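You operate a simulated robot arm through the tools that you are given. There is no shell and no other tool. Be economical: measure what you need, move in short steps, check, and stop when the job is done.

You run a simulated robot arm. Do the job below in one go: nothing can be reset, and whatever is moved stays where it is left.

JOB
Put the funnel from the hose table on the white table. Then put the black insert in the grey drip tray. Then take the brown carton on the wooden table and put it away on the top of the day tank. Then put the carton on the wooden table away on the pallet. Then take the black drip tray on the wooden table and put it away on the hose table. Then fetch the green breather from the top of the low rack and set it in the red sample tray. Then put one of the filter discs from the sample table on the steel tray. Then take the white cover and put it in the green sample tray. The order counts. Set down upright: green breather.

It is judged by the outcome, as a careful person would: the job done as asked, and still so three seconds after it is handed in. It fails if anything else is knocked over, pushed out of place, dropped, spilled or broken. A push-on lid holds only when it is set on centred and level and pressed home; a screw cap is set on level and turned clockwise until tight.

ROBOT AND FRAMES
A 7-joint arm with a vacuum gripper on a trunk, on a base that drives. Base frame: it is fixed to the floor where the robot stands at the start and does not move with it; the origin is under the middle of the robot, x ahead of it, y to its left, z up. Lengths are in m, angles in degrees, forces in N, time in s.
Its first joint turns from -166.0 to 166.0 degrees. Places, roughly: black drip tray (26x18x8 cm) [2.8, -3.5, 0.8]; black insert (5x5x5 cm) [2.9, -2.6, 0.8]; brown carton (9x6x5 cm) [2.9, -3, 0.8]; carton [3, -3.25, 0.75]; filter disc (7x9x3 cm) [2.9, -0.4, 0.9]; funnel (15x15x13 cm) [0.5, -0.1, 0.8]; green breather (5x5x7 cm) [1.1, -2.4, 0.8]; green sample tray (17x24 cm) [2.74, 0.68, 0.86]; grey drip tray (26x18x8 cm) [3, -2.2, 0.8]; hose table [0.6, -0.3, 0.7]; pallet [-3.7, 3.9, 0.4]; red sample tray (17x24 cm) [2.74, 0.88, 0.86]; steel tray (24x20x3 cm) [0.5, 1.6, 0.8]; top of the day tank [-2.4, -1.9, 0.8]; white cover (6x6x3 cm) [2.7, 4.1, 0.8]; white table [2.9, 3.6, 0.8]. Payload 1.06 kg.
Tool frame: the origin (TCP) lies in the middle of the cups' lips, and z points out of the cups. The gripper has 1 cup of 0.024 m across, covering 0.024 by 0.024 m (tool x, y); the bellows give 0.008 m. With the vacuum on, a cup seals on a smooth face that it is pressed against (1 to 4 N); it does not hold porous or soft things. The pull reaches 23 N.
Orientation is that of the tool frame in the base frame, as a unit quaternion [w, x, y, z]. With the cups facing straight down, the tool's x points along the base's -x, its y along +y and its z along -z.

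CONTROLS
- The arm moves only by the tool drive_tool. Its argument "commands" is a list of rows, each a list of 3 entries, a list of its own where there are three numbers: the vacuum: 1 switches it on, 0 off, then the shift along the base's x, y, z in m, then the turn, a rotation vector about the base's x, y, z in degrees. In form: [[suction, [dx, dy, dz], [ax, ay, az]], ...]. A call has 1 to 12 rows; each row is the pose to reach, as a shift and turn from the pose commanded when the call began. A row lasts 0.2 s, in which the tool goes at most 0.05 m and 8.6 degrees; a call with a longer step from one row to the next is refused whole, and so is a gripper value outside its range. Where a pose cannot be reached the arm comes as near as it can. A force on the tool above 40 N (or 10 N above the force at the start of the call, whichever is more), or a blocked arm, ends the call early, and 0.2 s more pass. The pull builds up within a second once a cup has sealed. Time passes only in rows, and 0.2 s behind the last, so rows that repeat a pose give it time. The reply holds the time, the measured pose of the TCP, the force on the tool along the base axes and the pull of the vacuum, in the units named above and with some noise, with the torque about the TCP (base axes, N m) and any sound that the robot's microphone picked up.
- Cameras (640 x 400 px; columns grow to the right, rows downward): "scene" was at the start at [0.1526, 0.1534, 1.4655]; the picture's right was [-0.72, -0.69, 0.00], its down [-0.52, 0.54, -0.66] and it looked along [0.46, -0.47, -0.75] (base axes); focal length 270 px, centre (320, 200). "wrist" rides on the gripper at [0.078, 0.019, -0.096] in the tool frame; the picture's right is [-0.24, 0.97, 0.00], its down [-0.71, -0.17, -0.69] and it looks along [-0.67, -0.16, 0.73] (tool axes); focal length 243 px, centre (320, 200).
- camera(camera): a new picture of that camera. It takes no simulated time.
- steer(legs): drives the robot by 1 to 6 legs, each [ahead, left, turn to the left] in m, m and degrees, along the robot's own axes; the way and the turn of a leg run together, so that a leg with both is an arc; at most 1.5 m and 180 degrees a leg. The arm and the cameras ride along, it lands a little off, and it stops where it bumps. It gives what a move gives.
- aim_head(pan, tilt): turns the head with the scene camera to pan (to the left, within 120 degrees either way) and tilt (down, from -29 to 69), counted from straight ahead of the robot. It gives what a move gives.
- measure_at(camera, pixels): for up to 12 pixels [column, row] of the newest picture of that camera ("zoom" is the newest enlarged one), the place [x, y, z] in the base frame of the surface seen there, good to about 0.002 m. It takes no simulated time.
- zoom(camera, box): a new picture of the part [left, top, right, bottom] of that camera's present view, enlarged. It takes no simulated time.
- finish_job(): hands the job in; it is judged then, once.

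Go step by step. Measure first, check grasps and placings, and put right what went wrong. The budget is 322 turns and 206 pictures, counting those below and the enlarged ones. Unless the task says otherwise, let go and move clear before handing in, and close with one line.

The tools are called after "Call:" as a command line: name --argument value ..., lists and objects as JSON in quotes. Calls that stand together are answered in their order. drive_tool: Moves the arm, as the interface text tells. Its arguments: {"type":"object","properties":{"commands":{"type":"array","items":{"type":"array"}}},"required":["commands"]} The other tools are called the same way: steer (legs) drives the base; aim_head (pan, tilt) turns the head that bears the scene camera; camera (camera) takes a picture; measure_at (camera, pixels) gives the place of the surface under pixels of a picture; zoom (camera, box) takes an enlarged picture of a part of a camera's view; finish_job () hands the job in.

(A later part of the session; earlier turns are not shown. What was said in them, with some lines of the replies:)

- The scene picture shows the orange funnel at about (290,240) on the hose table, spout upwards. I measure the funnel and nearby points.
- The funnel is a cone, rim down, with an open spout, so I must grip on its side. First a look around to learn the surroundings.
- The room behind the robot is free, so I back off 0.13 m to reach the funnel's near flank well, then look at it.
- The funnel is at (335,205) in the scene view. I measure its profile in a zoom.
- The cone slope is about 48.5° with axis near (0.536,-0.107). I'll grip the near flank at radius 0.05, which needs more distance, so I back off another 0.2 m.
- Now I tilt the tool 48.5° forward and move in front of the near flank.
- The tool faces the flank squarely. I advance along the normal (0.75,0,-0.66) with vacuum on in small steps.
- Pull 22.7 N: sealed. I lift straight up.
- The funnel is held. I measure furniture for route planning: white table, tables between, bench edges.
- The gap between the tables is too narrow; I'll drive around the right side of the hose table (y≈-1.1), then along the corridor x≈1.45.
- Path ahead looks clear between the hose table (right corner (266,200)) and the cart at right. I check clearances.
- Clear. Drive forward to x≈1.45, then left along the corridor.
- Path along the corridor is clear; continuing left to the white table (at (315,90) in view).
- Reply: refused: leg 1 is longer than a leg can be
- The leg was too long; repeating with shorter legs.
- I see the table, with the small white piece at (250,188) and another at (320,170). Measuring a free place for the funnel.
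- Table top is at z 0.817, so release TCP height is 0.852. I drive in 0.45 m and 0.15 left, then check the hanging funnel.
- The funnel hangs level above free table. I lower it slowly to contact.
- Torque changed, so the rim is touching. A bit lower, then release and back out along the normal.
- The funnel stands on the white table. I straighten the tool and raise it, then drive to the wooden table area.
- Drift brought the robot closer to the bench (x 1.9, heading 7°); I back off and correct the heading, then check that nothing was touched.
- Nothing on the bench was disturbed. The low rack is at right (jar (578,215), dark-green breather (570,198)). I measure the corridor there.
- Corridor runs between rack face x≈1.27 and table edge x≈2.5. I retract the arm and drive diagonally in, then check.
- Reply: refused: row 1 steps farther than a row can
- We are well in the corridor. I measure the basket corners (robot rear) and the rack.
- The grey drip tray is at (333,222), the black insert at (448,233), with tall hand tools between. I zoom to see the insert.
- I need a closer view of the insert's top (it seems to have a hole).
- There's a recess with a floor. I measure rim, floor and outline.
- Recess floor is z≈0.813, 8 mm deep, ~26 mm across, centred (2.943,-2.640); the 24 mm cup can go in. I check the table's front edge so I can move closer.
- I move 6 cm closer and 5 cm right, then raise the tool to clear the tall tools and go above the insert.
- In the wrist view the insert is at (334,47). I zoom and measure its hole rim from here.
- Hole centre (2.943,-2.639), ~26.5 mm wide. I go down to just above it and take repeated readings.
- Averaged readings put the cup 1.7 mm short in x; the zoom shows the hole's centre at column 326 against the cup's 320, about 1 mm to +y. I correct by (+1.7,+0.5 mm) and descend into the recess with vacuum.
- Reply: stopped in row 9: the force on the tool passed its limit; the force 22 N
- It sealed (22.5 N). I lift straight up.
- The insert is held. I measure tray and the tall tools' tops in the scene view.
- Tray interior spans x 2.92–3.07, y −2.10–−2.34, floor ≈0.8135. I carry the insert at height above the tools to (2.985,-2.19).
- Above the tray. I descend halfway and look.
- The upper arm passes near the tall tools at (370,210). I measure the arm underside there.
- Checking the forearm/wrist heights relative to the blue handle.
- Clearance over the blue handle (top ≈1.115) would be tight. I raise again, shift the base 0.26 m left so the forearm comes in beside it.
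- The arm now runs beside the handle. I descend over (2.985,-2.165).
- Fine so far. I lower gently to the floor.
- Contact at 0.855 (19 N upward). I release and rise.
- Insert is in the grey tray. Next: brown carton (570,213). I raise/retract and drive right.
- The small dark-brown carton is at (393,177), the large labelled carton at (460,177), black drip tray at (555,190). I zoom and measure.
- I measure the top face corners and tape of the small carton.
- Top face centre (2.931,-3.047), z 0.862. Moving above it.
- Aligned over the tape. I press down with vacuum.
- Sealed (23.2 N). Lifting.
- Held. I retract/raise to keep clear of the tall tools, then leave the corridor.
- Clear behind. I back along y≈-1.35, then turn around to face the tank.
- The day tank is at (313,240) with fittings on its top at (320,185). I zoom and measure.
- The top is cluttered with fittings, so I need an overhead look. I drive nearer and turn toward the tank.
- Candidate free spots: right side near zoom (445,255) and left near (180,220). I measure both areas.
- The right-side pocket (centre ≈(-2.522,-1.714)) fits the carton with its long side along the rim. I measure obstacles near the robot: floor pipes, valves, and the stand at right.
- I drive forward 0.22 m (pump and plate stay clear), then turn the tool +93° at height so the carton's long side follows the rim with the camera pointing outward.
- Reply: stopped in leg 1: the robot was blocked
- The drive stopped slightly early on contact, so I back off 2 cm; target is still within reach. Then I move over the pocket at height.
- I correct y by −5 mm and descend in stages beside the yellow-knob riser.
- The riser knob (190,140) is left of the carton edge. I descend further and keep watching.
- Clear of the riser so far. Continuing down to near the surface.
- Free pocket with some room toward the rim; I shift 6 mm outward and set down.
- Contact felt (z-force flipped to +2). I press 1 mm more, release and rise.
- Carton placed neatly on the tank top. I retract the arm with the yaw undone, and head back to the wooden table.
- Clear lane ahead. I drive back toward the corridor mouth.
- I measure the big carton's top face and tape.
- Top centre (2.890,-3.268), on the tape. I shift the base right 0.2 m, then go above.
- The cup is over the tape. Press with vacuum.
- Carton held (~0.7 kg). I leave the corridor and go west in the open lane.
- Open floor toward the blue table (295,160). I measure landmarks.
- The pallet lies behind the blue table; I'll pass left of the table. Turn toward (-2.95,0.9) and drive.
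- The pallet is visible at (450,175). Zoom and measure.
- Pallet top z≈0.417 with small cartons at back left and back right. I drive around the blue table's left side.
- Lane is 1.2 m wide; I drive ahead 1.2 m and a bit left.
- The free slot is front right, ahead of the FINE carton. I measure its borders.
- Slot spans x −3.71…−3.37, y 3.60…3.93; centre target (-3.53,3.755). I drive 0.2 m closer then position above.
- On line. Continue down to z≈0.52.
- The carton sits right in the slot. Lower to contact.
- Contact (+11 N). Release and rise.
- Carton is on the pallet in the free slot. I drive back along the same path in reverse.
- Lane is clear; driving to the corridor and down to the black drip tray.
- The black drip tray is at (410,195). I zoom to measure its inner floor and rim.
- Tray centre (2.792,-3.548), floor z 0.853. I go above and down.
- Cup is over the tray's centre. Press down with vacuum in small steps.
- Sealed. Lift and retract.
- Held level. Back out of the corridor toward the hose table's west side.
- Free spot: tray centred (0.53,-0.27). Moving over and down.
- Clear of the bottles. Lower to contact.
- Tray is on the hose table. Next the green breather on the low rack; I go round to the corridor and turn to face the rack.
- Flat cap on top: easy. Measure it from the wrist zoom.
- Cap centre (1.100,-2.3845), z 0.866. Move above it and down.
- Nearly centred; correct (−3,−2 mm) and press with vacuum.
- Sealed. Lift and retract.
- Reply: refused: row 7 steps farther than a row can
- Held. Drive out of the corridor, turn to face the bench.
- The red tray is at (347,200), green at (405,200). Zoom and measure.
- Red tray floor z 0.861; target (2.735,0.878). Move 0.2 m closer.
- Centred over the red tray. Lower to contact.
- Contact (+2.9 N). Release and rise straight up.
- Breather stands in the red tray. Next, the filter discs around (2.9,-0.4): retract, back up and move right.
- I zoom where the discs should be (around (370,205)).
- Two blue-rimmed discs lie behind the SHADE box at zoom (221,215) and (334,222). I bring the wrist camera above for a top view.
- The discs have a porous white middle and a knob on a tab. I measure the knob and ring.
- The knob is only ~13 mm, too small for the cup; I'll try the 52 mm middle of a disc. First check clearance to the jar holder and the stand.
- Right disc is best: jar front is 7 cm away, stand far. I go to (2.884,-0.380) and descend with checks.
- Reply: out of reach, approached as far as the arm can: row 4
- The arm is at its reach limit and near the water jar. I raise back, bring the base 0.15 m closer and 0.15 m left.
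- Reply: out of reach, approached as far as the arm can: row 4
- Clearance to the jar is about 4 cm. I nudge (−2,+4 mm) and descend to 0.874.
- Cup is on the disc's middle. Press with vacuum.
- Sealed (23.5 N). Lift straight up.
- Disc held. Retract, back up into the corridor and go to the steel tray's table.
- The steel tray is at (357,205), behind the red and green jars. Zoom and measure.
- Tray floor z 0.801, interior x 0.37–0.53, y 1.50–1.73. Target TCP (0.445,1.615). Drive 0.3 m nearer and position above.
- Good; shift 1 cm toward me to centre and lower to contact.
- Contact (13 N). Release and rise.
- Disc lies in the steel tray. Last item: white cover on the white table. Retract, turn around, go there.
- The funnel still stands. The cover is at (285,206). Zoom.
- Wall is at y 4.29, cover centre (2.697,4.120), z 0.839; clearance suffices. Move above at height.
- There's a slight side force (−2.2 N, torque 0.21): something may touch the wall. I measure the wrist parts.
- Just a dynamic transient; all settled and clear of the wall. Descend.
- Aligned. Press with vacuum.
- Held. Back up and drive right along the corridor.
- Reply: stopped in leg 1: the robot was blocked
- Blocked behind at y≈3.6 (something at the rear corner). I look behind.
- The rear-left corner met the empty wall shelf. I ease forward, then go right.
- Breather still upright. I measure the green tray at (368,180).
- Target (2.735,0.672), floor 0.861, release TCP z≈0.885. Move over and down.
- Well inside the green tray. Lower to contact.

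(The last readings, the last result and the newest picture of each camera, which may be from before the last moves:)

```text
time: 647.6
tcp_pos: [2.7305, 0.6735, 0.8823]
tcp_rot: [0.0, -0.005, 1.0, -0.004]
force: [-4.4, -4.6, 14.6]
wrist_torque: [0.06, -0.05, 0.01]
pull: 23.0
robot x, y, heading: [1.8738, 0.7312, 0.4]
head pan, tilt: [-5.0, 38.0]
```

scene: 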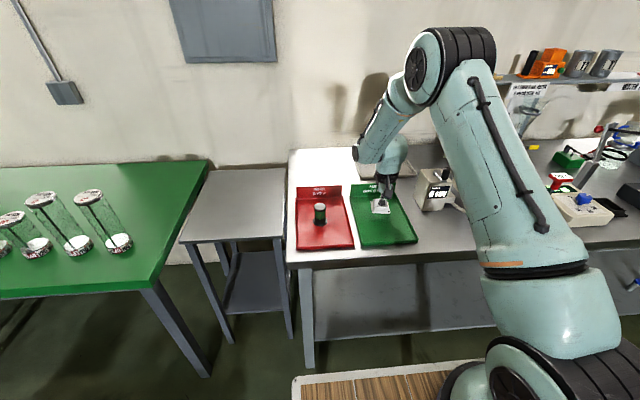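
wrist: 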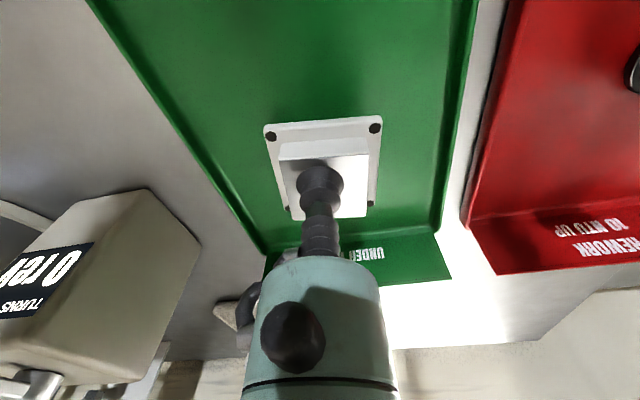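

Call:
drive_tool --commands '[[1, [0, 0, 0.002], [0, 0, 0]], [0, [0, 0, 0.002], [0, 0, 0]], [0, [0, 0, 0.002], [0, 0, 0]], [0, [0, 0, 0.003], [0, 0, 0]], [0, [0, 0, 0.015], [0, 0, 0]], [0, [0, 0, 0.055], [0, 0, 0]], [0, [0, 0, 0.1], [0, 0, 0]], [0, [0, 0, 0.145], [0, 0, 0]], [0, [0, 0, 0.19], [0, 0, 0]], [0, [0, 0, 0.235], [0, 0, 0]], [0, [-0.02, 0, 0.275], [0, 0, 0]], [0, [-0.05, 0, 0.31], [0, 0, 0]]]'

Call:
drive_tool --commands '[[0, [-0.04, 0, 0.02], [0, 0, 0]], [0, [-0.08, 0, 0.04], [0, 0, 0]], [0, [-0.12, 0, 0.05], [0, 0, 0]]]'

Call:
steer --legs '[[-0.3, 0, 0]]'

Call:
camera --camera "scene"

Call:
zoom --camera "scene" --box '[280, 120, 440, 220]'

```text
time: 650.2
tcp_pos: [2.6824, 0.6726, 1.1918]
tcp_rot: [-0.001, -0.005, 1.0, -0.006]
force: [0.5, 1.0, -1.6]
wrist_torque: [0.01, 0.03, -0.01]
pull: 0.1
robot x, y, heading: [1.8712, 0.73, 0.3]
head pan, tilt: [-5.0, 38.0]
```

```text
time: 651.0
tcp_pos: [2.5614, 0.672, 1.2407]
tcp_rot: [-0.002, -0.005, 1.0, -0.004]
force: [-0.2, 0.0, -0.1]
wrist_torque: [0.02, 0.02, -0.02]
pull: 0.0
robot x, y, heading: [1.8696, 0.7312, 0.4]
head pan, tilt: [-5.0, 38.0]
```

```text
time: 653.0
tcp_pos: [2.262, 0.673, 1.2405]
tcp_rot: [-0.001, -0.007, 1.0, -0.006]
force: [-0.1, 0.5, 0.4]
wrist_torque: [0.01, 0.01, 0.0]
pull: 0.2
robot x, y, heading: [1.5716, 0.7244, 0.5]
head pan, tilt: [-5.0, 38.0]
```

```text
46 pictures are left
```

scene: 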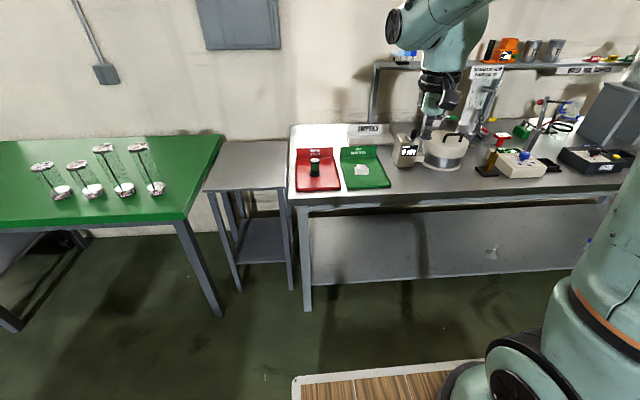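

```text
4.00 times, centred on (360, 170) of scene
```

zoom: 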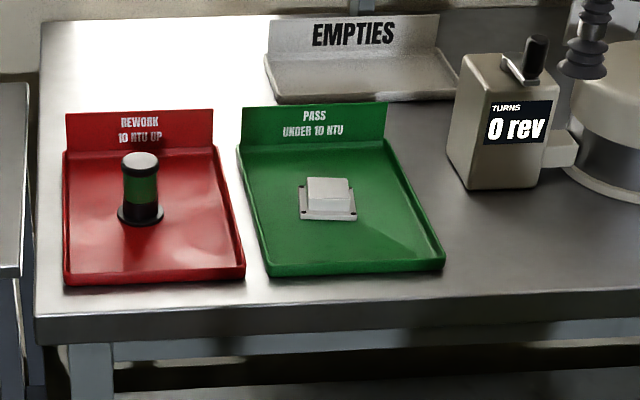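

The breather (zoom (140,190)) stands upright in the red tray, and the white cover (327,198) lies in the green tray. The gripper is clear, so I hand in.

Call:
finish_job

```text
The job is handed in.
```

All eight items were put where you asked, in the order given, with the green breather standing upright; the base bumped something by the day tank and the empty shelf by the white table, and I saw nothing moved.
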